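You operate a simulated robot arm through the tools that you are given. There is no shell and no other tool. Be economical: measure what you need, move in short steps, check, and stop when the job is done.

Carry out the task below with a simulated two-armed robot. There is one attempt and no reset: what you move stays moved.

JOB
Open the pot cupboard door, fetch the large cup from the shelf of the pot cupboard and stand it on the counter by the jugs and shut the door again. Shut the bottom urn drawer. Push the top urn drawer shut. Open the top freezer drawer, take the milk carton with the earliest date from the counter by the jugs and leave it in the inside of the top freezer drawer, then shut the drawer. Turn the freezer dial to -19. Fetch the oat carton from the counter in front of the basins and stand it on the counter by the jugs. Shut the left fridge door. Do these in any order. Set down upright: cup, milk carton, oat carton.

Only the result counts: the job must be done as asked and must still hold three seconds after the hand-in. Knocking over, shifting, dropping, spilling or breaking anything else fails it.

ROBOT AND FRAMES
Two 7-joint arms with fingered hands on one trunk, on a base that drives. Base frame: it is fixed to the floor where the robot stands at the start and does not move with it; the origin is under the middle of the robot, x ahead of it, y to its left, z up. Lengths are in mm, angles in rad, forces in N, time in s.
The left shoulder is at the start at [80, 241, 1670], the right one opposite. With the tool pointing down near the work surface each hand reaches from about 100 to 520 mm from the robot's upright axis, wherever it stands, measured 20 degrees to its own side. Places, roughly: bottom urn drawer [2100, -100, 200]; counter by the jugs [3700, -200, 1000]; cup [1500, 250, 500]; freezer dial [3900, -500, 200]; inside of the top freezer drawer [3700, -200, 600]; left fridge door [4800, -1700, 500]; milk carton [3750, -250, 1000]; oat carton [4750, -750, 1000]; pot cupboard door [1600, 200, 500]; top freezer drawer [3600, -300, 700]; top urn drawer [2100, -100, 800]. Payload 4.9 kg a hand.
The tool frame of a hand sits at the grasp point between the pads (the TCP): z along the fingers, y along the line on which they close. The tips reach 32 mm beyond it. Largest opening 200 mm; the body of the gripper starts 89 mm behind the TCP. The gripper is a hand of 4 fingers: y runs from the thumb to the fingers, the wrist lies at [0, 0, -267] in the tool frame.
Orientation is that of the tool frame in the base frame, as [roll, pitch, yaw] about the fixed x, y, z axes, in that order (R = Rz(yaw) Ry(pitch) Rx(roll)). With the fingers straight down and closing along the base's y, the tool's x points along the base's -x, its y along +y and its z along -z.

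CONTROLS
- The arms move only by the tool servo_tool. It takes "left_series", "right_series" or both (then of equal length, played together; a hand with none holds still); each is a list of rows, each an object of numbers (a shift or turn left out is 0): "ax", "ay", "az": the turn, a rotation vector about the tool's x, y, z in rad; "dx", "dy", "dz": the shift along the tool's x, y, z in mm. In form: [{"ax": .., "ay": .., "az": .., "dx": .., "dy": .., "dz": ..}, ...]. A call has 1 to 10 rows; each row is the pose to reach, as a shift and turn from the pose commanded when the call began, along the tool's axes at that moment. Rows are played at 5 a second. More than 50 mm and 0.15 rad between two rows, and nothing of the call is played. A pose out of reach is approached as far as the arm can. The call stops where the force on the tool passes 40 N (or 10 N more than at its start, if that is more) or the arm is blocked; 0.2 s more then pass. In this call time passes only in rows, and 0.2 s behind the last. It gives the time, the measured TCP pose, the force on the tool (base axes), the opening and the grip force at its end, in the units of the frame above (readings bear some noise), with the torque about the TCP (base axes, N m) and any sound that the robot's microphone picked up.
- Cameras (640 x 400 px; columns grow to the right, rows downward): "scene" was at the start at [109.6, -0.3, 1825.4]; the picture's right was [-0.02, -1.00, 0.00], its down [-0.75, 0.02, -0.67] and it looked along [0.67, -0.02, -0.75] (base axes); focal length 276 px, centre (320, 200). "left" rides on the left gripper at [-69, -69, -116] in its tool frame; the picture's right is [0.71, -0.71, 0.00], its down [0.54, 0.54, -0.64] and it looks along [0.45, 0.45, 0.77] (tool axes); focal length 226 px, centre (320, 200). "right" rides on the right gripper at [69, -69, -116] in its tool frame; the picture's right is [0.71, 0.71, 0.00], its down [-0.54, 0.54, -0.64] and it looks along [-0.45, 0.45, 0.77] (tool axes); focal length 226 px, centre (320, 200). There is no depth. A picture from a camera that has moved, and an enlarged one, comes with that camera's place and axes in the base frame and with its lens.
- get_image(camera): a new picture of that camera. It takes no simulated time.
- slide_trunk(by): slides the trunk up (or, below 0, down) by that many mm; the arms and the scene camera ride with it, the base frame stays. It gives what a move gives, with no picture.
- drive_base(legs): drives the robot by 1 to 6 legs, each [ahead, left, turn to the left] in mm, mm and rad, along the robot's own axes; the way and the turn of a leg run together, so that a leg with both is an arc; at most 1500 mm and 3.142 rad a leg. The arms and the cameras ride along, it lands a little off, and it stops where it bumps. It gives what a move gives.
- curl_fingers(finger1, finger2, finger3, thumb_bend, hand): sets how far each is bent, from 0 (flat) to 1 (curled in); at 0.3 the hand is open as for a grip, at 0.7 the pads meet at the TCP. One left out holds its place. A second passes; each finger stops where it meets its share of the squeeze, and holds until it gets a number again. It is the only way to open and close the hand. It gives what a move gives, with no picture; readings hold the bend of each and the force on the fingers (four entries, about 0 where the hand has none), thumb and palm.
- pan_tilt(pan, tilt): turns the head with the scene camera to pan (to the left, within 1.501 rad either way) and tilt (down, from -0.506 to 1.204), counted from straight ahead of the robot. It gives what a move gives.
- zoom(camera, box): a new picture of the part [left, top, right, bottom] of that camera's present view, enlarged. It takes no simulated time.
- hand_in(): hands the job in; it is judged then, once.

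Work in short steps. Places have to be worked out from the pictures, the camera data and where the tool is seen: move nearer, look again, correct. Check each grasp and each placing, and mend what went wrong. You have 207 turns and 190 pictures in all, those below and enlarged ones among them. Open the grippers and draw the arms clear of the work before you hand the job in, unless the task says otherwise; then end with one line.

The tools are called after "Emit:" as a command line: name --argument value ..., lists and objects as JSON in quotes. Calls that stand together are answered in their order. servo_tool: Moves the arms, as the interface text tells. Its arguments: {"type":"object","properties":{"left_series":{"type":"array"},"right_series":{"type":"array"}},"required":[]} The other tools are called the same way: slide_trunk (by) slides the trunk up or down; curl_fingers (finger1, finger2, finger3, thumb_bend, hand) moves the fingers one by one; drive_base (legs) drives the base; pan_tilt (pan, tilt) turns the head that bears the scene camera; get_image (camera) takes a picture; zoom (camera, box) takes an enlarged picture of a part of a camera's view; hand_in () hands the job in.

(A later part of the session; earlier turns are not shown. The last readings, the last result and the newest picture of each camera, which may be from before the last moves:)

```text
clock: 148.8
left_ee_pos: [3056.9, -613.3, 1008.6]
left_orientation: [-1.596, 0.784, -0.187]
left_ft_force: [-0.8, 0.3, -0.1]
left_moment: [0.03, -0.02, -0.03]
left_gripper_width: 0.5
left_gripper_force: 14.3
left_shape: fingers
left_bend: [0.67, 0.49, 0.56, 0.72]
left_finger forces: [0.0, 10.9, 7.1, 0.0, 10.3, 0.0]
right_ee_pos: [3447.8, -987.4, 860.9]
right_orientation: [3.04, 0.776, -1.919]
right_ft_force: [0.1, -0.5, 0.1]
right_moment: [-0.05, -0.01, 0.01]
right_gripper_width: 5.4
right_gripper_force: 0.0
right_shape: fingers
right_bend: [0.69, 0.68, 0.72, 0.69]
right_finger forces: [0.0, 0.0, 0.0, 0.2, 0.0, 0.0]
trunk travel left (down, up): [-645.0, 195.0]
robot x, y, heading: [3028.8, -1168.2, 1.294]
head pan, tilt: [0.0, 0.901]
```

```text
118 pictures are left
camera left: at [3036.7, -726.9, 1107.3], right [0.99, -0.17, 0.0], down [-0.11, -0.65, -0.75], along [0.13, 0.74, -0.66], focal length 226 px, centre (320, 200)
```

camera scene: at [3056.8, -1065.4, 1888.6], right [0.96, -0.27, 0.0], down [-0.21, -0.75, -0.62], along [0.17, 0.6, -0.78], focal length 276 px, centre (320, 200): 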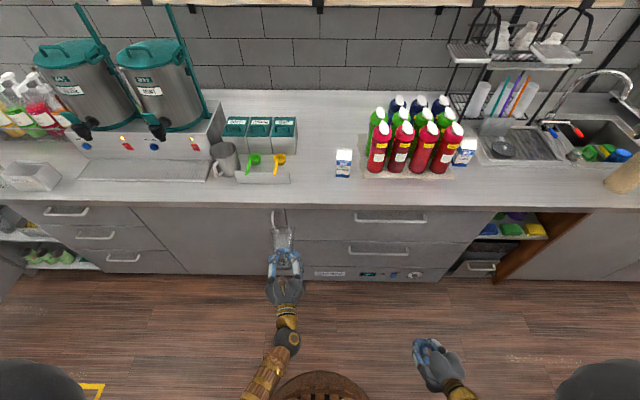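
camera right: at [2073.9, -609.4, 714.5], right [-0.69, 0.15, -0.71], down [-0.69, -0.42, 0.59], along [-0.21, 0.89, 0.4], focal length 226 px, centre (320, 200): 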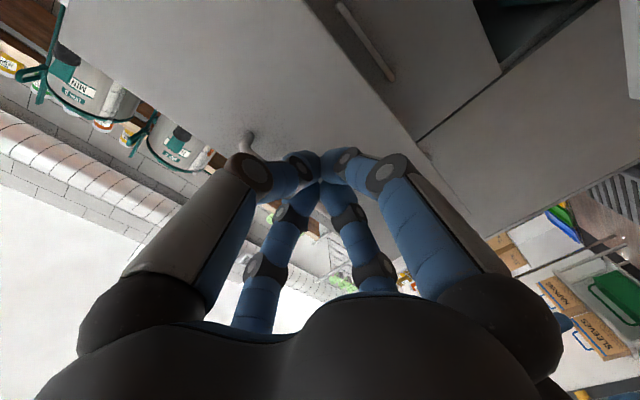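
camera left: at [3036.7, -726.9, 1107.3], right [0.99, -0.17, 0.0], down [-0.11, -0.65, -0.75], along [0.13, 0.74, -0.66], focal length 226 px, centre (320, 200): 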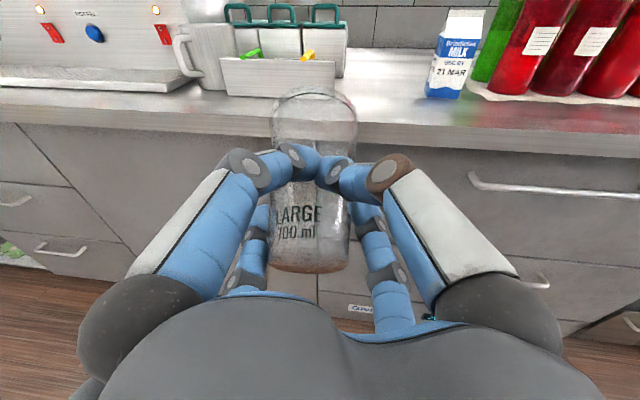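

My right side bumped the black blender station; the cup is still held. I re-press finger1, ease left, go nearer the counter by 225, then slide right.

Emit:
curl_fingers --hand "left" --finger1 0.8

Emit:
drive_base --legs '[[0, 40, 0], [225, 0, 0], [0, -250, 0]]'

Emit:
get_image --camera "scene"

```text
clock: 149.8
left_ee_pos: [3056.5, -617.7, 1010.1]
left_orientation: [-1.591, 0.783, -0.184]
left_ft_force: [0.0, 0.2, 0.0]
left_moment: [0.01, 0.02, 0.02]
left_gripper_width: 0.5
left_gripper_force: 14.5
left_shape: fingers
left_bend: [0.68, 0.49, 0.56, 0.72]
left_finger forces: [0.0, 10.7, 7.3, 0.0, 9.7, 0.1]
right_ee_pos: [3445.2, -989.8, 860.4]
right_orientation: [3.04, 0.778, -1.922]
right_ft_force: [0.9, 0.2, 0.5]
right_moment: [0.0, -0.02, -0.01]
right_gripper_width: 5.0
right_gripper_force: 0.1
right_shape: fingers
right_bend: [0.69, 0.68, 0.72, 0.69]
right_finger forces: [0.0, 0.1, 0.0, 0.0, 0.1, 0.0]
trunk travel left (down, up): [-645.0, 195.0]
robot x, y, heading: [3022.5, -1172.5, 1.295]
head pan, tilt: [0.0, 0.901]
```

```text
clock: 153.4
left_ee_pos: [3312.9, -456.4, 1011.5]
left_orientation: [-1.591, 0.783, -0.181]
left_ft_force: [1.5, -2.7, 5.3]
left_moment: [0.26, -0.2, -0.15]
left_gripper_width: 0.3
left_gripper_force: 16.5
left_shape: fingers
left_bend: [0.68, 0.5, 0.56, 0.72]
left_finger forces: [0.0, 9.4, 7.5, 0.1, 16.1, 0.0]
right_ee_pos: [3706.0, -828.5, 862.2]
right_orientation: [3.04, 0.778, -1.916]
right_ft_force: [0.2, -0.7, -0.3]
right_moment: [0.0, -0.02, 0.0]
right_gripper_width: 5.0
right_gripper_force: 0.0
right_shape: fingers
right_bend: [0.69, 0.68, 0.72, 0.69]
right_finger forces: [0.0, 0.1, 0.1, 0.0, 0.1, 0.0]
trunk travel left (down, up): [-645.0, 195.0]
robot x, y, heading: [3283.9, -1015.9, 1.301]
head pan, tilt: [0.0, 0.901]
```

```text
117 pictures are left
camera scene: at [3313.0, -910.9, 1889.0], right [0.96, -0.27, 0.0], down [-0.21, -0.75, -0.62], along [0.17, 0.6, -0.78], focal length 276 px, centre (320, 200)
```

scene: 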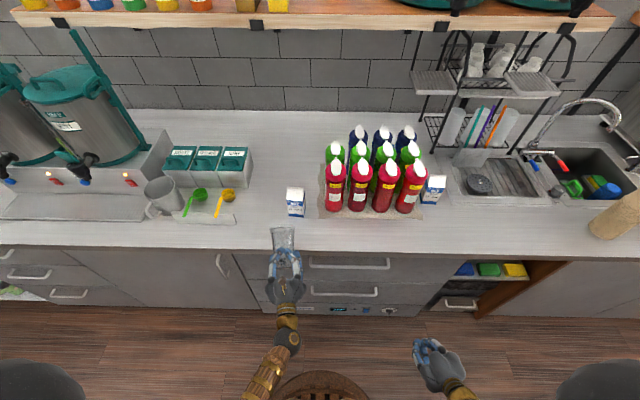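

There's a slight upward force on the left hand; I check the left camera.

Emit:
get_image --camera "left"

Emit:
zoom --camera "scene" --box '[220, 170, 380, 320]'

```text
116 pictures are left
camera left: at [3293.5, -570.6, 1108.8], right [0.99, -0.17, 0.0], down [-0.11, -0.65, -0.76], along [0.13, 0.75, -0.65], focal length 226 px, centre (320, 200)
```

left: 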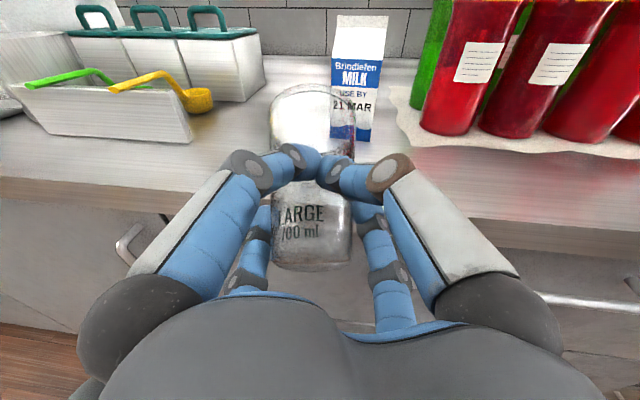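

```text
2.67 times, centred on (300, 245) of scene
camera zoom: at [3313.0, -910.9, 1889.0], right [0.96, -0.27, 0.0], down [-0.21, -0.75, -0.62], along [0.17, 0.6, -0.78], focal length 736 px, centre (373, 80)
```

zoom: 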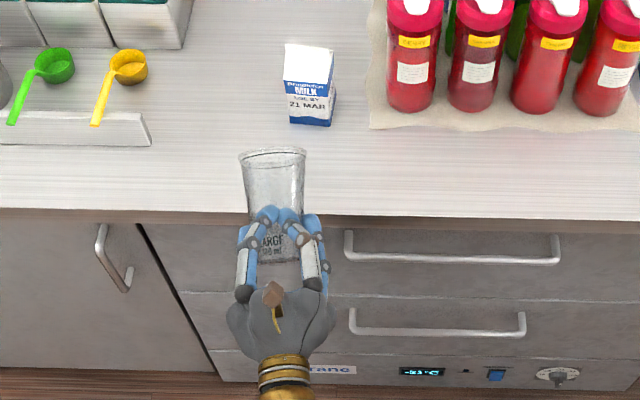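

Analysis shows the cup has swivelled ~70° forward in the hand (rim pointing ahead). I'll back away, pitch the left hand upward so the cup stands rim-up in the air, then take it from above with the right hand.

Emit:
drive_base --legs '[[-170, 0, 0]]'

Emit:
slide_trunk --by -150

Emit:
servo_tool --left_series '[{"dx": -21, "dy": -21, "ax": 0.05, "ay": -0.05}, {"dx": -42, "dy": -42, "ax": 0.1, "ay": -0.1}, {"dx": -63, "dy": -63, "ax": 0.15, "ay": -0.15}, {"dx": -84, "dy": -84, "ax": 0.2, "ay": -0.2}, {"dx": -105, "dy": -105, "ax": 0.25, "ay": -0.25}, {"dx": -126, "dy": -126, "ax": 0.3, "ay": -0.3}, {"dx": -147, "dy": -147, "ax": 0.35, "ay": -0.35}, {"dx": -168, "dy": -168, "ax": 0.4, "ay": -0.4}]'

Emit:
get_image --camera "scene"

Emit:
get_image --camera "left"

```text
clock: 155.1
left_ee_pos: [3271.0, -619.1, 1011.9]
left_orientation: [-1.588, 0.783, -0.18]
left_ft_force: [0.3, 1.2, -0.4]
left_moment: [-0.04, 0.04, 0.0]
left_gripper_width: 0.0
left_gripper_force: 8.6
left_shape: fingers
left_bend: [0.68, 0.49, 0.56, 0.72]
left_finger forces: [0.0, 11.1, 6.5, 0.0, 0.0, 0.0]
right_ee_pos: [3661.3, -991.3, 861.2]
right_orientation: [3.04, 0.784, -1.918]
right_ft_force: [0.1, -0.3, 0.0]
right_moment: [0.05, 0.01, 0.04]
right_gripper_width: 5.1
right_gripper_force: 0.0
right_shape: fingers
right_bend: [0.69, 0.68, 0.72, 0.69]
right_finger forces: [0.0, 0.0, 0.0, 0.0, 0.0, 0.1]
trunk travel left (down, up): [-645.0, 195.0]
robot x, y, heading: [3244.5, -1170.4, 1.293]
head pan, tilt: [0.0, 0.901]
stopped in leg 1: the robot was blocked; the commanded pose is now the measured one
```

```text
clock: 156.8
left_ee_pos: [3272.2, -616.6, 860.7]
left_orientation: [-1.591, 0.784, -0.183]
left_ft_force: [-0.1, -0.4, -1.2]
left_moment: [0.01, -0.02, 0.02]
left_gripper_width: 0.4
left_gripper_force: 8.5
left_shape: fingers
left_bend: [0.68, 0.49, 0.56, 0.72]
left_finger forces: [0.1, 11.1, 6.5, 0.0, 0.0, 0.0]
right_ee_pos: [3661.6, -987.8, 710.1]
right_orientation: [3.04, 0.781, -1.918]
right_ft_force: [0.2, 0.0, 0.3]
right_moment: [0.02, 0.0, -0.02]
right_gripper_width: 5.2
right_gripper_force: 0.1
right_shape: fingers
right_bend: [0.69, 0.68, 0.72, 0.69]
right_finger forces: [0.1, 0.0, 0.0, 0.0, 0.0, 0.1]
trunk travel left (down, up): [-495.0, 345.0]
robot x, y, heading: [3241.9, -1173.6, 1.302]
head pan, tilt: [0.0, 0.901]
```

```text
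clock: 158.6
left_ee_pos: [3270.4, -614.0, 1099.6]
left_orientation: [-0.858, 0.644, 0.315]
left_ft_force: [-0.2, 0.1, -0.6]
left_moment: [0.01, 0.01, 0.03]
left_gripper_width: 0.0
left_gripper_force: 8.9
left_shape: fingers
left_bend: [0.68, 0.49, 0.56, 0.72]
left_finger forces: [0.0, 11.0, 6.5, 0.1, 0.0, 0.0]
right_ee_pos: [3662.3, -987.7, 710.6]
right_orientation: [3.042, 0.78, -1.917]
right_ft_force: [-0.5, -0.2, -0.1]
right_moment: [0.01, -0.01, 0.0]
right_gripper_width: 4.9
right_gripper_force: 0.1
right_shape: fingers
right_bend: [0.69, 0.68, 0.72, 0.69]
right_finger forces: [0.1, 0.0, 0.0, 0.1, 0.0, 0.0]
trunk travel left (down, up): [-495.0, 345.0]
robot x, y, heading: [3244.7, -1171.6, 1.304]
head pan, tilt: [0.0, 0.901]
```

```text
114 pictures are left
camera scene: at [3271.1, -1069.3, 1738.8], right [0.96, -0.27, 0.0], down [-0.21, -0.76, -0.62], along [0.17, 0.6, -0.78], focal length 276 px, centre (320, 200)
```

scene: 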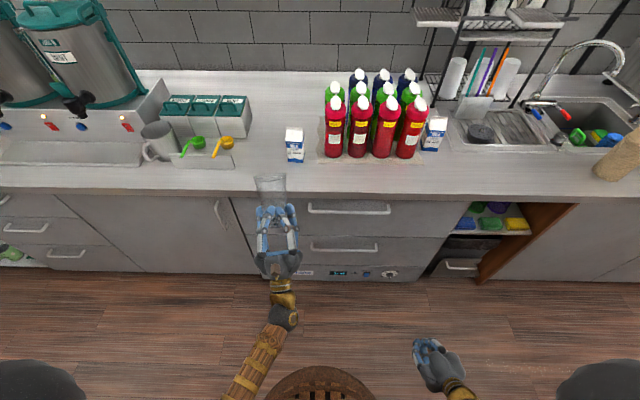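

```text
113 pictures are left
camera left: at [3244.7, -761.8, 1119.0], right [0.99, -0.17, 0.0], down [-0.02, -0.14, -0.99], along [0.17, 0.98, -0.15], focal length 226 px, centre (320, 200)
```

left: 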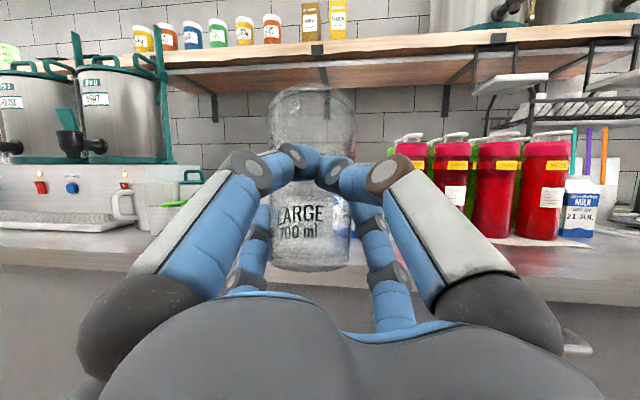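

Continuing the pitch another 0.6 rad while raising a bit.

Emit:
servo_tool --left_series '[{"dx": -9, "dy": -9, "dz": 8, "ax": 0.053, "ay": -0.053}, {"dx": -18, "dy": -18, "dz": 16, "ax": 0.106, "ay": -0.106}, {"dx": -27, "dy": -27, "dz": 24, "ax": 0.159, "ay": -0.159}, {"dx": -36, "dy": -36, "dz": 32, "ax": 0.212, "ay": -0.212}, {"dx": -45, "dy": -45, "dz": 40, "ax": 0.265, "ay": -0.265}, {"dx": -54, "dy": -54, "dz": 48, "ax": 0.318, "ay": -0.318}, {"dx": -63, "dy": -63, "dz": 56, "ax": 0.371, "ay": -0.371}, {"dx": -72, "dy": -72, "dz": 64, "ax": 0.424, "ay": -0.424}]'

Emit:
get_image --camera "left"

Emit:
zoom --camera "scene" --box '[200, 90, 360, 290]'

```text
clock: 160.4
left_ee_pos: [3270.4, -609.9, 1218.6]
left_orientation: [-0.307, 0.292, 0.573]
left_ft_force: [-0.6, -0.4, -1.0]
left_moment: [0.02, -0.04, -0.02]
left_gripper_width: 0.0
left_gripper_force: 8.5
left_shape: fingers
left_bend: [0.68, 0.49, 0.56, 0.72]
left_finger forces: [0.1, 11.0, 6.5, 0.0, 0.0, 0.0]
right_ee_pos: [3662.0, -987.0, 711.2]
right_orientation: [3.041, 0.78, -1.918]
right_ft_force: [0.9, -1.2, 0.0]
right_moment: [0.0, 0.02, -0.02]
right_gripper_width: 5.0
right_gripper_force: 0.1
right_shape: fingers
right_bend: [0.69, 0.68, 0.72, 0.69]
right_finger forces: [0.0, 0.1, 0.1, 0.0, 0.0, 0.1]
trunk travel left (down, up): [-495.0, 345.0]
robot x, y, heading: [3246.0, -1176.2, 1.303]
head pan, tilt: [0.0, 0.901]
```

```text
112 pictures are left
camera left: at [3247.4, -744.6, 1151.4], right [0.99, -0.17, 0.0], down [0.07, 0.43, -0.9], along [0.15, 0.89, 0.44], focal length 226 px, centre (320, 200)
```

left: 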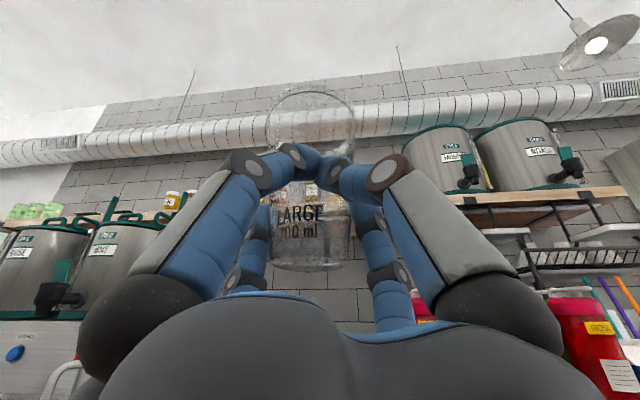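

```text
2.00 times, centred on (280, 190) of scene
camera zoom: at [3271.4, -1068.9, 1738.8], right [0.96, -0.27, 0.0], down [-0.21, -0.76, -0.62], along [0.17, 0.6, -0.78], focal length 552 px, centre (400, 220)
```

zoom: 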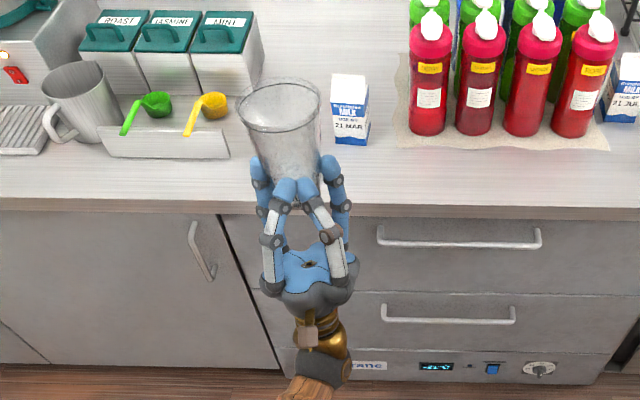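

The cup now stands vertical in the air (rim centre ≈ z 1348). I bring the left hand a bit toward the centre, and simultaneously raise the right hand turning it to point down.

Emit:
servo_tool --left_series '[{"dx": -2, "dy": -14, "dz": -5}, {"dx": -3, "dy": -28, "dz": -9}, {"dx": -5, "dy": -42, "dz": -14}, {"dx": -7, "dy": -56, "dz": -19}, {"dx": -8, "dy": -70, "dz": -23}, {"dx": -10, "dy": -83, "dz": -28}, {"dx": -12, "dy": -97, "dz": -33}, {"dx": -13, "dy": -111, "dz": -38}, {"dx": -15, "dy": -125, "dz": -42}, {"dx": -17, "dy": -139, "dz": -47}]' --right_series '[{"dx": -31, "dz": -32, "ay": 0.078}, {"dx": -62, "dz": -64, "ay": 0.156}, {"dx": -93, "dz": -96, "ay": 0.234}, {"dx": -124, "dz": -128, "ay": 0.312}, {"dx": -155, "dz": -160, "ay": 0.39}, {"dx": -186, "dz": -192, "ay": 0.468}, {"dx": -217, "dz": -224, "ay": 0.546}, {"dx": -248, "dz": -256, "ay": 0.624}, {"dx": -279, "dz": -288, "ay": 0.702}, {"dx": -310, "dz": -320, "ay": 0.78}]'

Emit:
curl_fingers --hand "right" --finger1 0.3 --finger2 0.3 --finger3 0.3 --thumb_bend 0.3

Emit:
get_image --camera "scene"

```text
clock: 162.6
left_ee_pos: [3336.3, -743.0, 1219.0]
left_orientation: [-0.309, 0.291, 0.571]
left_ft_force: [0.2, 0.0, 0.8]
left_moment: [0.02, -0.04, -0.02]
left_gripper_width: 0.1
left_gripper_force: 9.1
left_shape: fingers
left_bend: [0.68, 0.49, 0.56, 0.72]
left_finger forces: [0.0, 10.9, 6.5, 0.0, 0.0, 0.0]
right_ee_pos: [3735.6, -966.5, 1145.7]
right_orientation: [3.067, -0.001, -1.845]
right_ft_force: [0.3, 0.0, 0.1]
right_moment: [-0.02, 0.01, -0.02]
right_gripper_width: 4.9
right_gripper_force: 0.0
right_shape: fingers
right_bend: [0.69, 0.68, 0.72, 0.69]
right_finger forces: [0.0, 0.0, 0.0, 0.1, 0.0, 0.0]
right hand out of reach, approached as far as the arm can: row 6, 7, 8, 9, 10
trunk travel left (down, up): [-495.0, 345.0]
robot x, y, heading: [3239.5, -1173.0, 1.296]
head pan, tilt: [0.0, 0.901]
```

```text
clock: 163.6
left_ee_pos: [3335.7, -743.3, 1221.8]
left_orientation: [-0.307, 0.292, 0.573]
left_ft_force: [0.0, -0.3, 0.2]
left_moment: [0.0, 0.04, 0.0]
left_gripper_width: 0.1
left_gripper_force: 9.0
left_shape: fingers
left_bend: [0.68, 0.49, 0.56, 0.72]
left_finger forces: [0.1, 10.9, 6.4, 0.0, 0.1, 0.0]
right_ee_pos: [3736.1, -966.8, 1145.2]
right_orientation: [3.067, 0.0, -1.847]
right_ft_force: [0.2, 0.5, -0.2]
right_moment: [0.01, -0.02, 0.0]
right_gripper_width: 140.1
right_gripper_force: 0.0
right_shape: fingers
right_bend: [0.3, 0.3, 0.3, 0.3]
right_finger forces: [0.0, 0.0, 0.1, 0.0, 0.0, 0.0]
trunk travel left (down, up): [-495.0, 345.0]
robot x, y, heading: [3241.5, -1172.0, 1.301]
head pan, tilt: [0.0, 0.901]
```

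```text
110 pictures are left
camera scene: at [3271.3, -1069.4, 1738.8], right [0.96, -0.27, 0.0], down [-0.21, -0.76, -0.62], along [0.17, 0.6, -0.78], focal length 276 px, centre (320, 200)
```

scene: 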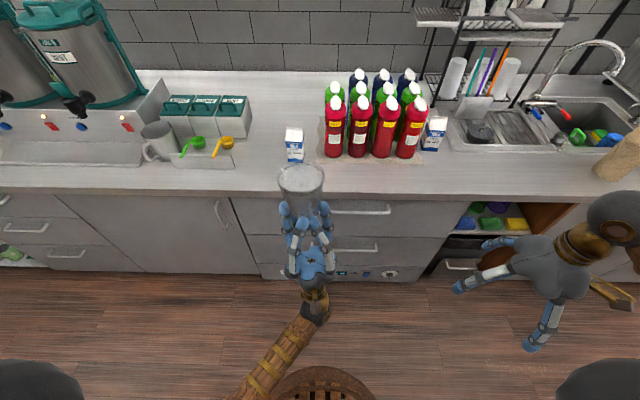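

Right hand is open and pointing down. I raise it and move it left over the cup in stages (cup rim: fwd 475, lateral −38, z≈1346).

Emit:
servo_tool --right_series '[{"dz": -45}, {"dz": -90}, {"dz": -135}, {"dz": -180}, {"dz": -225}, {"dz": -262}, {"dz": -262, "dy": 45}, {"dz": -262, "dy": 90}, {"dz": -262, "dy": 135}, {"dz": -262, "dy": 180}]'

Emit:
get_image --camera "scene"

```text
clock: 165.8
left_ee_pos: [3335.2, -740.1, 1218.9]
left_orientation: [-0.31, 0.293, 0.571]
left_ft_force: [-0.4, 0.5, -1.1]
left_moment: [0.06, -0.01, -0.04]
left_gripper_width: 0.0
left_gripper_force: 8.6
left_shape: fingers
left_bend: [0.68, 0.49, 0.56, 0.72]
left_finger forces: [0.0, 10.8, 6.5, 0.0, 0.0, 0.0]
right_ee_pos: [3616.7, -871.5, 1296.4]
right_orientation: [2.967, 0.014, -1.849]
right_ft_force: [0.0, -0.3, 0.0]
right_moment: [-0.06, -0.01, -0.05]
right_gripper_width: 140.3
right_gripper_force: 0.0
right_shape: fingers
right_bend: [0.3, 0.3, 0.3, 0.3]
right_finger forces: [0.0, 0.0, 0.0, 0.0, 0.0, 0.0]
right hand out of reach, approached as far as the arm can: row 1, 3, 4, 5, 6, 7, 8, 9, 10
trunk travel left (down, up): [-495.0, 345.0]
robot x, y, heading: [3241.3, -1177.4, 1.303]
head pan, tilt: [0.0, 0.901]
```

```text
109 pictures are left
camera scene: at [3269.2, -1065.6, 1738.6], right [0.96, -0.27, 0.0], down [-0.21, -0.76, -0.62], along [0.17, 0.6, -0.79], focal length 276 px, centre (320, 200)
```

scene: 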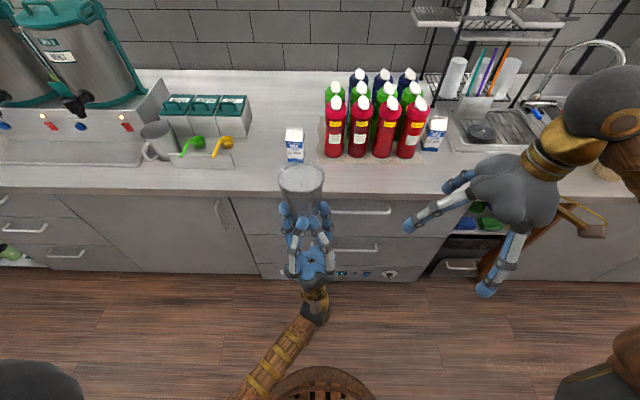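

Tool-down is out of reach that high. Instead I'll take the cup from the right side: rotate the right hand in place so it points left.

Emit:
servo_tool --right_series '[{"ax": -0.14}, {"ax": -0.28}, {"ax": -0.42}, {"ax": -0.56}, {"ax": -0.7}, {"ax": -0.84}, {"ax": -0.98}, {"ax": -1.12}, {"ax": -1.26}, {"ax": -1.4}]'

Emit:
servo_tool --right_series '[{"az": 0.13}, {"az": 0.26}, {"az": 0.39}, {"az": 0.52}, {"az": 0.65}, {"az": 0.785}]'

Emit:
get_image --camera "scene"

Emit:
get_image --camera "right"

```text
clock: 168.0
left_ee_pos: [3335.9, -743.6, 1219.4]
left_orientation: [-0.309, 0.29, 0.571]
left_ft_force: [-0.2, 0.4, -0.7]
left_moment: [-0.03, 0.03, 0.01]
left_gripper_width: 0.1
left_gripper_force: 8.5
left_shape: fingers
left_bend: [0.68, 0.49, 0.56, 0.72]
left_finger forces: [0.1, 10.9, 6.5, 0.0, 0.1, 0.1]
right_ee_pos: [3621.9, -874.1, 1292.5]
right_orientation: [1.563, 0.018, -1.849]
right_ft_force: [0.2, -0.1, -0.1]
right_moment: [-0.04, 0.02, 0.0]
right_gripper_width: 140.3
right_gripper_force: 0.0
right_shape: fingers
right_bend: [0.3, 0.3, 0.3, 0.3]
right_finger forces: [0.1, 0.0, 0.0, 0.0, 0.1, 0.0]
trunk travel left (down, up): [-495.0, 345.0]
robot x, y, heading: [3243.7, -1174.1, 1.298]
head pan, tilt: [0.0, 0.901]
```

```text
clock: 169.4
left_ee_pos: [3336.7, -743.5, 1220.5]
left_orientation: [-0.308, 0.29, 0.572]
left_ft_force: [-0.5, -0.1, 0.1]
left_moment: [-0.02, -0.02, -0.01]
left_gripper_width: 0.0
left_gripper_force: 8.3
left_shape: fingers
left_bend: [0.68, 0.49, 0.56, 0.72]
left_finger forces: [0.0, 10.9, 6.5, 0.1, 0.1, 0.1]
right_ee_pos: [3622.9, -875.4, 1291.6]
right_orientation: [1.564, -0.771, -1.844]
right_ft_force: [0.1, 0.3, 0.3]
right_moment: [0.02, -0.01, 0.0]
right_gripper_width: 140.2
right_gripper_force: 0.1
right_shape: fingers
right_bend: [0.3, 0.3, 0.3, 0.3]
right_finger forces: [0.0, 0.1, 0.1, 0.0, 0.0, 0.1]
trunk travel left (down, up): [-495.0, 345.0]
robot x, y, heading: [3239.8, -1173.0, 1.301]
head pan, tilt: [0.0, 0.901]
```

```text
108 pictures are left
camera scene: at [3271.3, -1069.7, 1738.8], right [0.96, -0.27, 0.0], down [-0.21, -0.76, -0.62], along [0.17, 0.6, -0.78], focal length 276 px, centre (320, 200)
```

scene: 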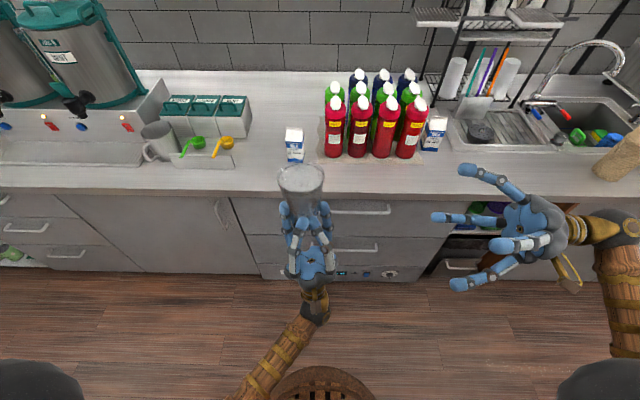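

```text
107 pictures are left
camera right: at [3708.6, -999.8, 1289.4], right [0.0, -0.02, 1.0], down [0.83, 0.56, 0.01], along [-0.56, 0.83, 0.01], focal length 226 px, centre (320, 200)
```

right: 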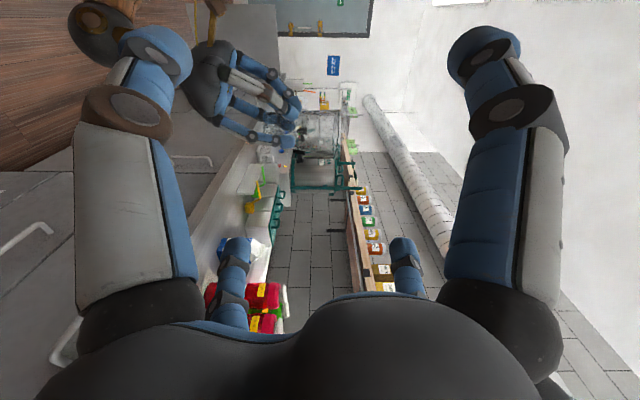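

The right hand faces the cup. I align it (fwd +86, up +11), pre-shape to 0.42, and move left 190.

Emit:
curl_fingers --hand "right" --finger1 0.42 --finger2 0.42 --finger3 0.42 --thumb_bend 0.4

Emit:
servo_tool --right_series '[{"dx": -18, "dy": 23, "dz": 10}, {"dx": -36, "dy": 46, "dz": 25}, {"dx": -53, "dy": 69, "dz": 45}, {"dx": -53, "dy": 69, "dz": 75}, {"dx": -53, "dy": 69, "dz": 105}, {"dx": -53, "dy": 69, "dz": 135}, {"dx": -53, "dy": 69, "dz": 165}, {"dx": -53, "dy": 69, "dz": 190}]'

Emit:
get_image --camera "scene"

Emit:
get_image --camera "right"

```text
clock: 170.4
left_ee_pos: [3336.3, -744.2, 1220.5]
left_orientation: [-0.306, 0.292, 0.572]
left_ft_force: [-0.6, 0.4, -0.9]
left_moment: [-0.01, 0.01, 0.01]
left_gripper_width: 0.0
left_gripper_force: 8.7
left_shape: fingers
left_bend: [0.68, 0.49, 0.56, 0.72]
left_finger forces: [0.0, 10.9, 6.6, 0.0, 0.0, 0.1]
right_ee_pos: [3623.7, -876.2, 1292.9]
right_orientation: [1.563, -0.767, -1.843]
right_ft_force: [-0.2, 0.2, -0.1]
right_moment: [-0.01, 0.0, 0.01]
right_gripper_width: 102.5
right_gripper_force: 0.0
right_shape: fingers
right_bend: [0.42, 0.42, 0.42, 0.4]
right_finger forces: [0.1, 0.0, 0.1, 0.1, 0.0, 0.0]
trunk travel left (down, up): [-495.0, 345.0]
robot x, y, heading: [3241.7, -1170.9, 1.293]
head pan, tilt: [0.0, 0.901]
```

```text
clock: 172.2
left_ee_pos: [3335.1, -742.5, 1221.1]
left_orientation: [-0.308, 0.292, 0.574]
left_ft_force: [0.1, -0.7, 0.0]
left_moment: [0.01, 0.0, -0.01]
left_gripper_width: 0.0
left_gripper_force: 9.1
left_shape: fingers
left_bend: [0.68, 0.49, 0.56, 0.72]
left_finger forces: [0.0, 11.0, 6.5, 0.0, 0.0, 0.0]
right_ee_pos: [3465.0, -738.0, 1304.5]
right_orientation: [1.568, -0.768, -1.846]
right_ft_force: [0.7, 0.1, 0.2]
right_moment: [-0.01, 0.03, 0.0]
right_gripper_width: 102.5
right_gripper_force: 0.0
right_shape: fingers
right_bend: [0.42, 0.42, 0.42, 0.4]
right_finger forces: [0.0, 0.1, 0.0, 0.0, 0.0, 0.0]
trunk travel left (down, up): [-495.0, 345.0]
robot x, y, heading: [3245.8, -1171.4, 1.298]
head pan, tilt: [0.0, 0.901]
```

```text
106 pictures are left
camera scene: at [3270.4, -1068.8, 1738.8], right [0.96, -0.27, 0.0], down [-0.21, -0.76, -0.62], along [0.17, 0.6, -0.78], focal length 276 px, centre (320, 200)
```

scene: 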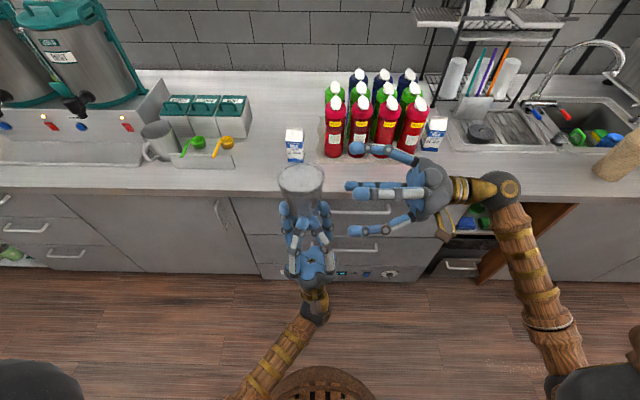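

```text
105 pictures are left
camera right: at [3549.6, -864.3, 1302.0], right [0.0, -0.02, 1.0], down [0.83, 0.56, 0.01], along [-0.56, 0.83, 0.01], focal length 226 px, centre (320, 200)
```

right: 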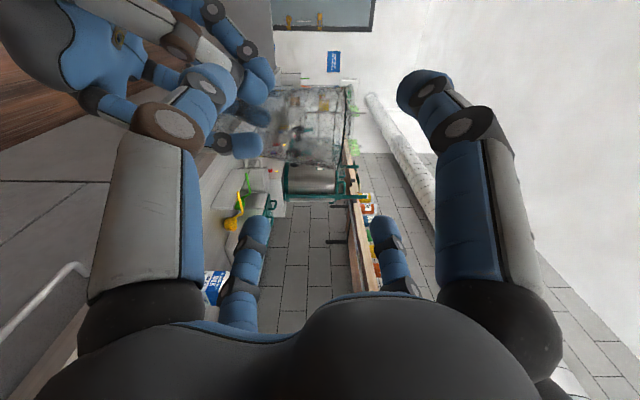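

Cup rim centre: fwd 478, lateral −38, z≈1340; right TCP is 132 mm to its right. I lower 14 and move left 85, then check.

Emit:
servo_tool --right_series '[{"dx": -10, "dy": -10, "dz": 15}, {"dx": -10, "dy": -10, "dz": 40}, {"dx": -10, "dy": -10, "dz": 65}, {"dx": -10, "dy": -10, "dz": 90}]'

Emit:
get_image --camera "right"

Emit:
zoom --camera "scene" --box '[220, 120, 440, 290]'

```text
clock: 173.2
left_ee_pos: [3335.2, -742.4, 1219.2]
left_orientation: [-0.312, 0.295, 0.572]
left_ft_force: [-7.4, 9.4, -22.8]
left_moment: [0.28, 0.12, -0.01]
left_gripper_width: 0.0
left_gripper_force: 18.7
left_shape: fingers
left_bend: [0.68, 0.48, 0.56, 0.75]
left_finger forces: [0.1, 13.6, 6.1, 0.1, 17.8, 0.1]
right_ee_pos: [3375.1, -714.8, 1293.4]
right_orientation: [1.56, -0.769, -1.839]
right_ft_force: [5.2, -9.6, 22.8]
right_moment: [-1.58, 0.27, 0.6]
right_gripper_width: 94.0
right_gripper_force: 0.1
right_shape: fingers
right_bend: [0.42, 0.42, 0.42, 0.43]
right_finger forces: [0.1, 0.0, 0.0, 0.0, 0.0, 0.0]
trunk travel left (down, up): [-495.0, 345.0]
robot x, y, heading: [3240.6, -1171.3, 1.297]
head pan, tilt: [0.0, 0.901]
```

```text
104 pictures are left
camera right: at [3460.6, -840.0, 1290.3], right [0.0, -0.02, 1.0], down [0.83, 0.56, 0.01], along [-0.56, 0.83, 0.02], focal length 226 px, centre (320, 200)
```

right: 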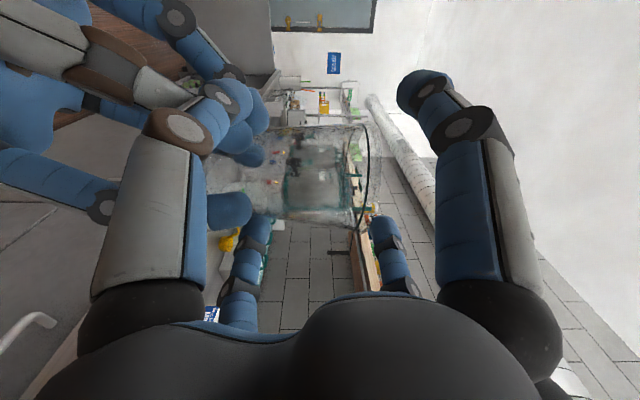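

```text
2.35 times, centred on (330, 205) of scene
camera zoom: at [3269.9, -1068.7, 1738.8], right [0.96, -0.27, 0.0], down [-0.21, -0.76, -0.62], along [0.17, 0.6, -0.78], focal length 650 px, centre (296, 188)
```

zoom: 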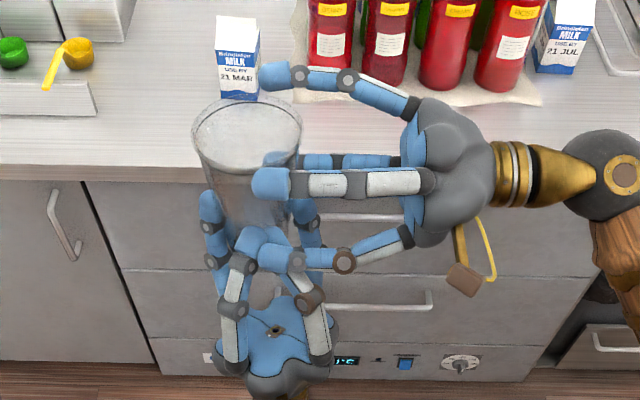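

The right thumb ran into the left hand's digits. I back out, roll the right hand another 45° so only front/back digits pinch the cup near the rim, with the lower digit curled away.

Emit:
servo_tool --right_series '[{"dx": 4, "dy": 4, "dz": -8}, {"dx": 10, "dy": 10, "dz": -50}, {"dx": 10, "dy": 10, "dz": -100}, {"dx": 10, "dy": 10, "dz": -100, "az": 0.14}, {"dx": 10, "dy": 10, "dz": -100, "az": 0.28}, {"dx": 10, "dy": 10, "dz": -100, "az": 0.42}, {"dx": 10, "dy": 10, "dz": -100, "az": 0.56}, {"dx": 10, "dy": 10, "dz": -100, "az": 0.7}, {"dx": 10, "dy": 10, "dz": -100, "az": 0.785}]'

Emit:
curl_fingers --hand "right" --finger1 1.0 --finger2 0.42 --finger3 0.1 --thumb_bend 0.42

Emit:
get_image --camera "right"

Emit:
zoom --camera "scene" --box '[220, 120, 460, 290]'

```text
clock: 175.2
left_ee_pos: [3336.7, -745.2, 1220.8]
left_orientation: [-0.307, 0.293, 0.573]
left_ft_force: [0.3, 1.0, -1.6]
left_moment: [0.0, -0.03, 0.0]
left_gripper_width: 0.0
left_gripper_force: 8.4
left_shape: fingers
left_bend: [0.68, 0.49, 0.56, 0.74]
left_finger forces: [0.0, 9.7, 6.9, 0.1, 0.0, 0.0]
right_ee_pos: [3472.9, -743.2, 1305.3]
right_orientation: [1.24, -1.555, -1.517]
right_ft_force: [0.1, -0.1, 0.4]
right_moment: [0.01, 0.0, 0.01]
right_gripper_width: 102.0
right_gripper_force: 0.0
right_shape: fingers
right_bend: [0.42, 0.42, 0.42, 0.4]
right_finger forces: [0.0, 0.0, 0.0, 0.0, 0.0, 0.1]
trunk travel left (down, up): [-495.0, 345.0]
robot x, y, heading: [3244.8, -1176.6, 1.298]
head pan, tilt: [0.0, 0.901]
```

```text
clock: 176.2
left_ee_pos: [3335.8, -743.4, 1221.4]
left_orientation: [-0.309, 0.292, 0.573]
left_ft_force: [-0.1, 1.0, -0.4]
left_moment: [-0.02, -0.02, -0.02]
left_gripper_width: 0.0
left_gripper_force: 7.8
left_shape: fingers
left_bend: [0.68, 0.49, 0.56, 0.74]
left_finger forces: [0.0, 9.7, 6.9, 0.1, 0.0, 0.1]
right_ee_pos: [3473.6, -742.1, 1305.7]
right_orientation: [1.274, -1.555, -1.55]
right_ft_force: [-0.8, -0.1, -0.2]
right_moment: [0.0, -0.01, -0.01]
right_gripper_width: 97.4
right_gripper_force: 0.0
right_shape: fingers
right_bend: [1.0, 0.42, 0.1, 0.42]
right_finger forces: [0.0, 0.1, 0.0, 0.0, 0.0, 0.1]
trunk travel left (down, up): [-495.0, 345.0]
robot x, y, heading: [3240.9, -1174.6, 1.3]
head pan, tilt: [0.0, 0.901]
```

```text
102 pictures are left
camera right: at [3566.7, -841.2, 1371.7], right [0.19, 0.67, 0.72], down [0.77, 0.35, -0.54], along [-0.61, 0.66, -0.44], focal length 226 px, centre (320, 200)
```

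right: 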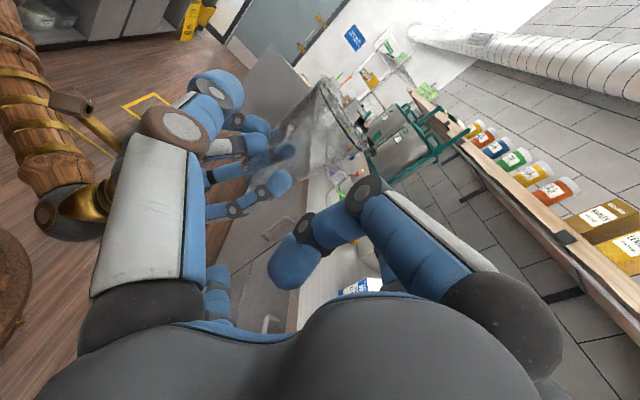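

```text
2.35 times, centred on (340, 205) of scene
camera zoom: at [3271.2, -1069.5, 1738.8], right [0.96, -0.27, 0.0], down [-0.21, -0.76, -0.62], along [0.17, 0.6, -0.78], focal length 650 px, centre (273, 188)
```

zoom: 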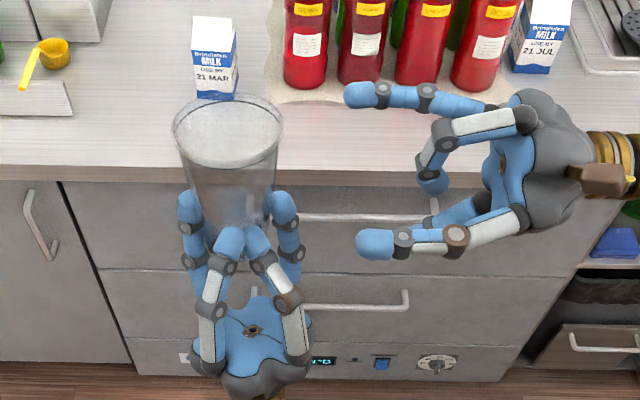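

The lower digit should be flat rather than curled; I set both up/down digits flat and advance left 100, keeping front/back digits open.

Emit:
curl_fingers --hand "right" --finger1 0.0 --finger2 0.42 --finger3 0.0 --thumb_bend 0.42

Emit:
servo_tool --right_series '[{"dx": 4, "dz": 25}, {"dx": 4, "dz": 50}, {"dx": 4, "dz": 75}, {"dx": 4, "dz": 100}]'

Emit:
zoom --camera "scene" --box '[220, 120, 460, 290]'

Emit:
get_image --camera "right"

```text
clock: 177.2
left_ee_pos: [3335.7, -743.4, 1219.8]
left_orientation: [-0.308, 0.291, 0.572]
left_ft_force: [0.0, 0.0, 0.0]
left_moment: [-0.05, 0.0, 0.02]
left_gripper_width: 0.2
left_gripper_force: 8.2
left_shape: fingers
left_bend: [0.68, 0.49, 0.56, 0.74]
left_finger forces: [0.0, 9.7, 6.9, 0.1, 0.0, 0.0]
right_ee_pos: [3472.4, -742.4, 1305.0]
right_orientation: [1.277, -1.554, -1.555]
right_ft_force: [-0.1, -0.5, 0.1]
right_moment: [0.02, 0.03, -0.03]
right_gripper_width: 148.6
right_gripper_force: 0.0
right_shape: fingers
right_bend: [0.01, 0.42, 0.01, 0.42]
right_finger forces: [0.0, 0.0, 0.1, 0.0, 0.0, 0.0]
trunk travel left (down, up): [-495.0, 345.0]
robot x, y, heading: [3241.0, -1175.7, 1.299]
head pan, tilt: [0.0, 0.901]
```

```text
clock: 178.2
left_ee_pos: [3334.9, -742.9, 1220.9]
left_orientation: [-0.309, 0.289, 0.572]
left_ft_force: [-14.5, -7.6, 4.2]
left_moment: [-0.25, 0.51, 0.01]
left_gripper_width: 0.1
left_gripper_force: 18.0
left_shape: fingers
left_bend: [0.68, 0.49, 0.58, 0.74]
left_finger forces: [0.0, 9.9, 11.3, 0.0, 15.0, 0.0]
right_ee_pos: [3378.5, -713.6, 1309.7]
right_orientation: [1.427, -1.554, -1.706]
right_ft_force: [14.7, 7.7, -4.5]
right_moment: [1.04, -1.98, 0.1]
right_gripper_width: 148.9
right_gripper_force: 0.1
right_shape: fingers
right_bend: [0.01, 0.42, 0.0, 0.42]
right_finger forces: [0.0, 0.0, 0.0, 0.0, 0.0, 0.0]
trunk travel left (down, up): [-495.0, 345.0]
robot x, y, heading: [3241.6, -1174.9, 1.298]
head pan, tilt: [0.0, 0.901]
```

```text
2.35 times, centred on (340, 205) of scene
camera zoom: at [3270.2, -1068.3, 1738.8], right [0.96, -0.27, 0.0], down [-0.21, -0.76, -0.62], along [0.17, 0.6, -0.78], focal length 650 px, centre (273, 188)
```

zoom: 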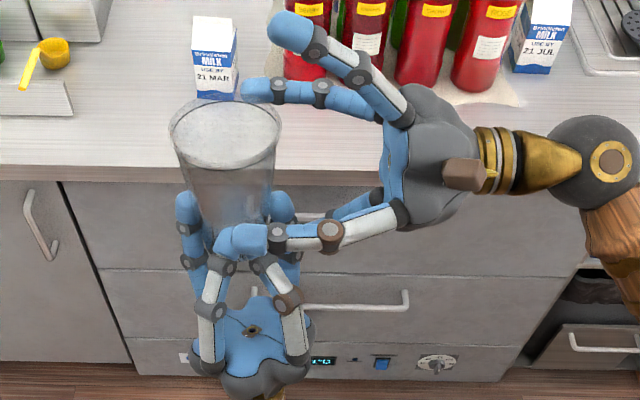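

```text
99 pictures are left
camera right: at [3470.6, -812.4, 1375.5], right [0.2, 0.67, 0.72], down [0.77, 0.35, -0.53], along [-0.61, 0.66, -0.44], focal length 226 px, centre (320, 200)
```

right: 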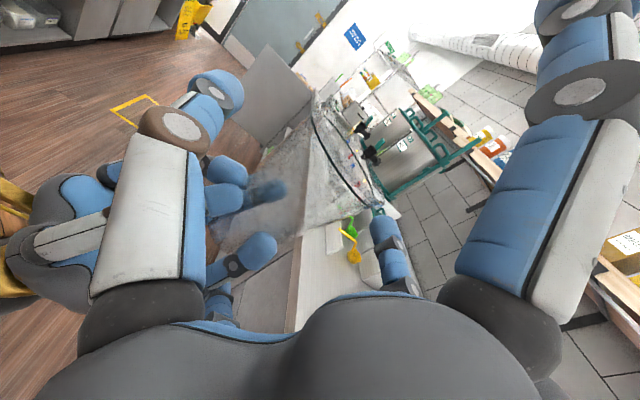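

The flat lower digit meets the left hand. I back off, curl that digit fully, and re-approach so the two pinch tips just pass the cup axis.

Emit:
servo_tool --right_series '[{"dz": -30}, {"dz": -70}]'

Emit:
curl_fingers --hand "right" --finger1 0.1 --finger2 0.45 --finger3 1.0 --thumb_bend 0.45

Emit:
servo_tool --right_series '[{"dz": 25}, {"dz": 50}, {"dz": 70}, {"dz": 78}, {"dz": 86}]'

Emit:
zoom --camera "scene" --box '[220, 120, 460, 290]'

Emit:
get_image --camera "right"

```text
clock: 178.8
left_ee_pos: [3337.5, -744.0, 1220.1]
left_orientation: [-0.307, 0.294, 0.572]
left_ft_force: [-0.3, 0.0, -0.3]
left_moment: [-0.03, 0.0, -0.01]
left_gripper_width: 0.0
left_gripper_force: 7.4
left_shape: fingers
left_bend: [0.68, 0.49, 0.59, 0.74]
left_finger forces: [0.1, 9.4, 5.1, 0.0, 0.1, 0.0]
right_ee_pos: [3444.8, -736.5, 1309.2]
right_orientation: [1.17, -1.553, -1.446]
right_ft_force: [-0.4, 0.0, -0.7]
right_moment: [0.01, 0.0, -0.01]
right_gripper_width: 148.5
right_gripper_force: 0.0
right_shape: fingers
right_bend: [0.01, 0.42, 0.0, 0.42]
right_finger forces: [0.0, 0.1, 0.0, 0.1, 0.0, 0.0]
trunk travel left (down, up): [-495.0, 345.0]
robot x, y, heading: [3242.1, -1173.4, 1.301]
head pan, tilt: [0.0, 0.901]
```

```text
clock: 179.8
left_ee_pos: [3336.7, -744.1, 1221.6]
left_orientation: [-0.308, 0.291, 0.573]
left_ft_force: [0.4, -0.4, -0.7]
left_moment: [0.0, -0.01, 0.02]
left_gripper_width: 0.0
left_gripper_force: 7.1
left_shape: fingers
left_bend: [0.68, 0.49, 0.59, 0.74]
left_finger forces: [0.0, 9.4, 5.1, 0.0, 0.0, 0.1]
right_ee_pos: [3445.7, -733.9, 1309.7]
right_orientation: [1.271, -1.554, -1.548]
right_ft_force: [0.5, 0.9, 0.1]
right_moment: [0.04, 0.0, -0.01]
right_gripper_width: 144.5
right_gripper_force: 0.1
right_shape: fingers
right_bend: [0.09, 0.45, 1.0, 0.45]
right_finger forces: [0.0, 0.1, 0.0, 0.0, 0.0, 0.0]
trunk travel left (down, up): [-495.0, 345.0]
robot x, y, heading: [3240.0, -1175.2, 1.301]
head pan, tilt: [0.0, 0.901]
```

```text
clock: 181.0
left_ee_pos: [3335.0, -744.6, 1220.0]
left_orientation: [-0.307, 0.291, 0.573]
left_ft_force: [0.5, 0.5, -0.1]
left_moment: [-0.01, 0.02, -0.02]
left_gripper_width: 0.0
left_gripper_force: 7.3
left_shape: fingers
left_bend: [0.68, 0.49, 0.59, 0.74]
left_finger forces: [0.0, 9.4, 5.2, 0.1, 0.0, 0.0]
right_ee_pos: [3361.0, -709.8, 1309.5]
right_orientation: [1.284, -1.552, -1.562]
right_ft_force: [-0.5, 0.5, -0.3]
right_moment: [-0.01, 0.0, 0.03]
right_gripper_width: 144.4
right_gripper_force: 0.0
right_shape: fingers
right_bend: [0.09, 0.45, 1.0, 0.45]
right_finger forces: [0.0, 0.1, 0.0, 0.1, 0.0, 0.1]
trunk travel left (down, up): [-495.0, 345.0]
robot x, y, heading: [3242.9, -1172.6, 1.296]
head pan, tilt: [0.0, 0.901]
```

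```text
2.35 times, centred on (340, 205) of scene
camera zoom: at [3270.9, -1069.3, 1738.8], right [0.96, -0.27, 0.0], down [-0.21, -0.76, -0.62], along [0.17, 0.6, -0.78], focal length 650 px, centre (273, 188)
```

zoom: 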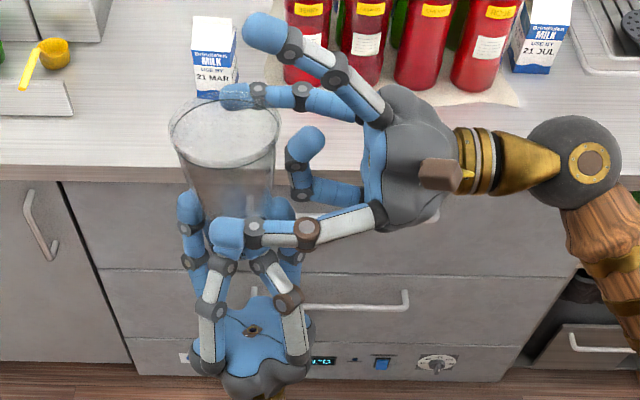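

```text
97 pictures are left
camera right: at [3454.5, -809.1, 1375.7], right [0.19, 0.67, 0.72], down [0.77, 0.35, -0.54], along [-0.61, 0.66, -0.44], focal length 226 px, centre (320, 200)
```

right: 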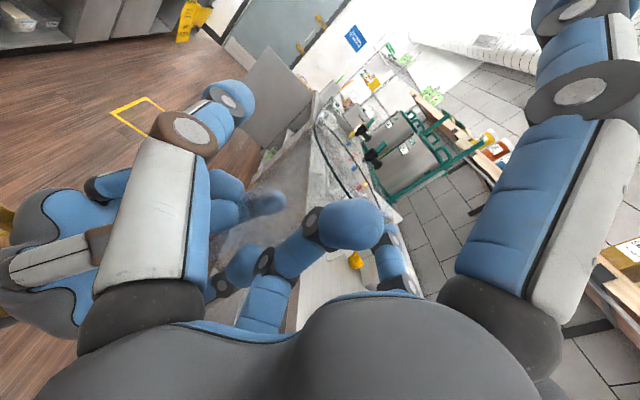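

Positions look good: thumb on the near side, finger2 on the far side. Advance 14 and pinch with thumb and finger2.

Emit:
servo_tool --right_series '[{"dz": 7}, {"dz": 14}]'

Emit:
curl_fingers --hand "right" --finger2 0.75 --thumb_bend 0.75

Emit:
zoom --camera "scene" --box '[220, 120, 460, 290]'

Emit:
get_image --camera "left"

```text
clock: 181.6
left_ee_pos: [3336.0, -742.3, 1221.4]
left_orientation: [-0.31, 0.29, 0.574]
left_ft_force: [-0.9, 0.2, 0.5]
left_moment: [-0.11, -0.16, 0.12]
left_gripper_width: 0.2
left_gripper_force: 7.3
left_shape: fingers
left_bend: [0.68, 0.49, 0.59, 0.74]
left_finger forces: [0.1, 10.3, 4.3, 0.0, 0.0, 0.0]
right_ee_pos: [3347.7, -706.5, 1308.7]
right_orientation: [1.306, -1.552, -1.586]
right_ft_force: [2.4, -0.6, -0.6]
right_moment: [-0.01, 0.04, -0.02]
right_gripper_width: 144.3
right_gripper_force: 1.7
right_shape: fingers
right_bend: [0.09, 0.45, 1.0, 0.45]
right_finger forces: [0.0, 0.1, 2.3, 0.0, 0.0, 0.0]
trunk travel left (down, up): [-495.0, 345.0]
robot x, y, heading: [3243.3, -1171.4, 1.295]
head pan, tilt: [0.0, 0.901]
```

```text
clock: 182.6
left_ee_pos: [3335.7, -742.9, 1220.1]
left_orientation: [-0.311, 0.292, 0.573]
left_ft_force: [1.2, 5.8, -3.9]
left_moment: [-0.29, -0.08, -0.05]
left_gripper_width: 0.2
left_gripper_force: 7.2
left_shape: fingers
left_bend: [0.68, 0.5, 0.57, 0.74]
left_finger forces: [0.1, 8.8, 5.4, 0.0, 0.1, 0.1]
right_ee_pos: [3348.3, -707.5, 1311.7]
right_orientation: [1.261, -1.553, -1.538]
right_ft_force: [-0.5, -5.3, 2.6]
right_moment: [-0.34, 0.23, 0.12]
right_gripper_width: 128.0
right_gripper_force: 16.0
right_shape: fingers
right_bend: [0.09, 0.47, 1.0, 0.64]
right_finger forces: [0.1, 13.3, 0.1, 0.1, 18.2, 0.0]
trunk travel left (down, up): [-495.0, 345.0]
robot x, y, heading: [3243.6, -1173.0, 1.302]
head pan, tilt: [0.0, 0.901]
```

```text
2.35 times, centred on (340, 205) of scene
camera zoom: at [3271.0, -1069.3, 1738.8], right [0.96, -0.27, 0.0], down [-0.21, -0.76, -0.62], along [0.17, 0.6, -0.78], focal length 650 px, centre (273, 188)
```

zoom: 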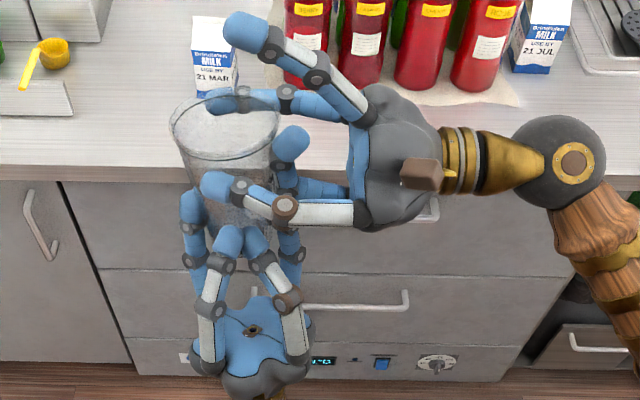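

```text
95 pictures are left
camera left: at [3312.6, -878.2, 1153.3], right [0.99, -0.17, 0.0], down [0.07, 0.43, -0.9], along [0.15, 0.89, 0.44], focal length 226 px, centre (320, 200)
```

left: 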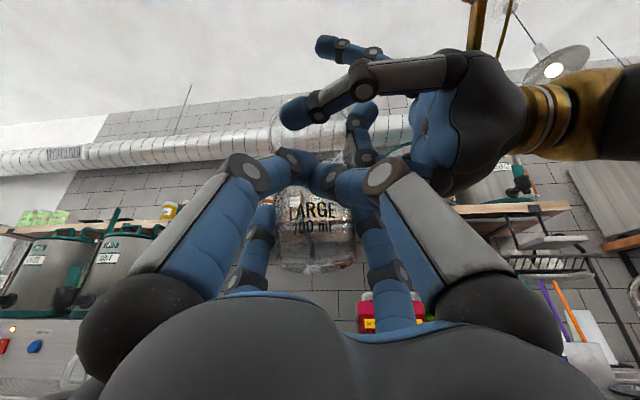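

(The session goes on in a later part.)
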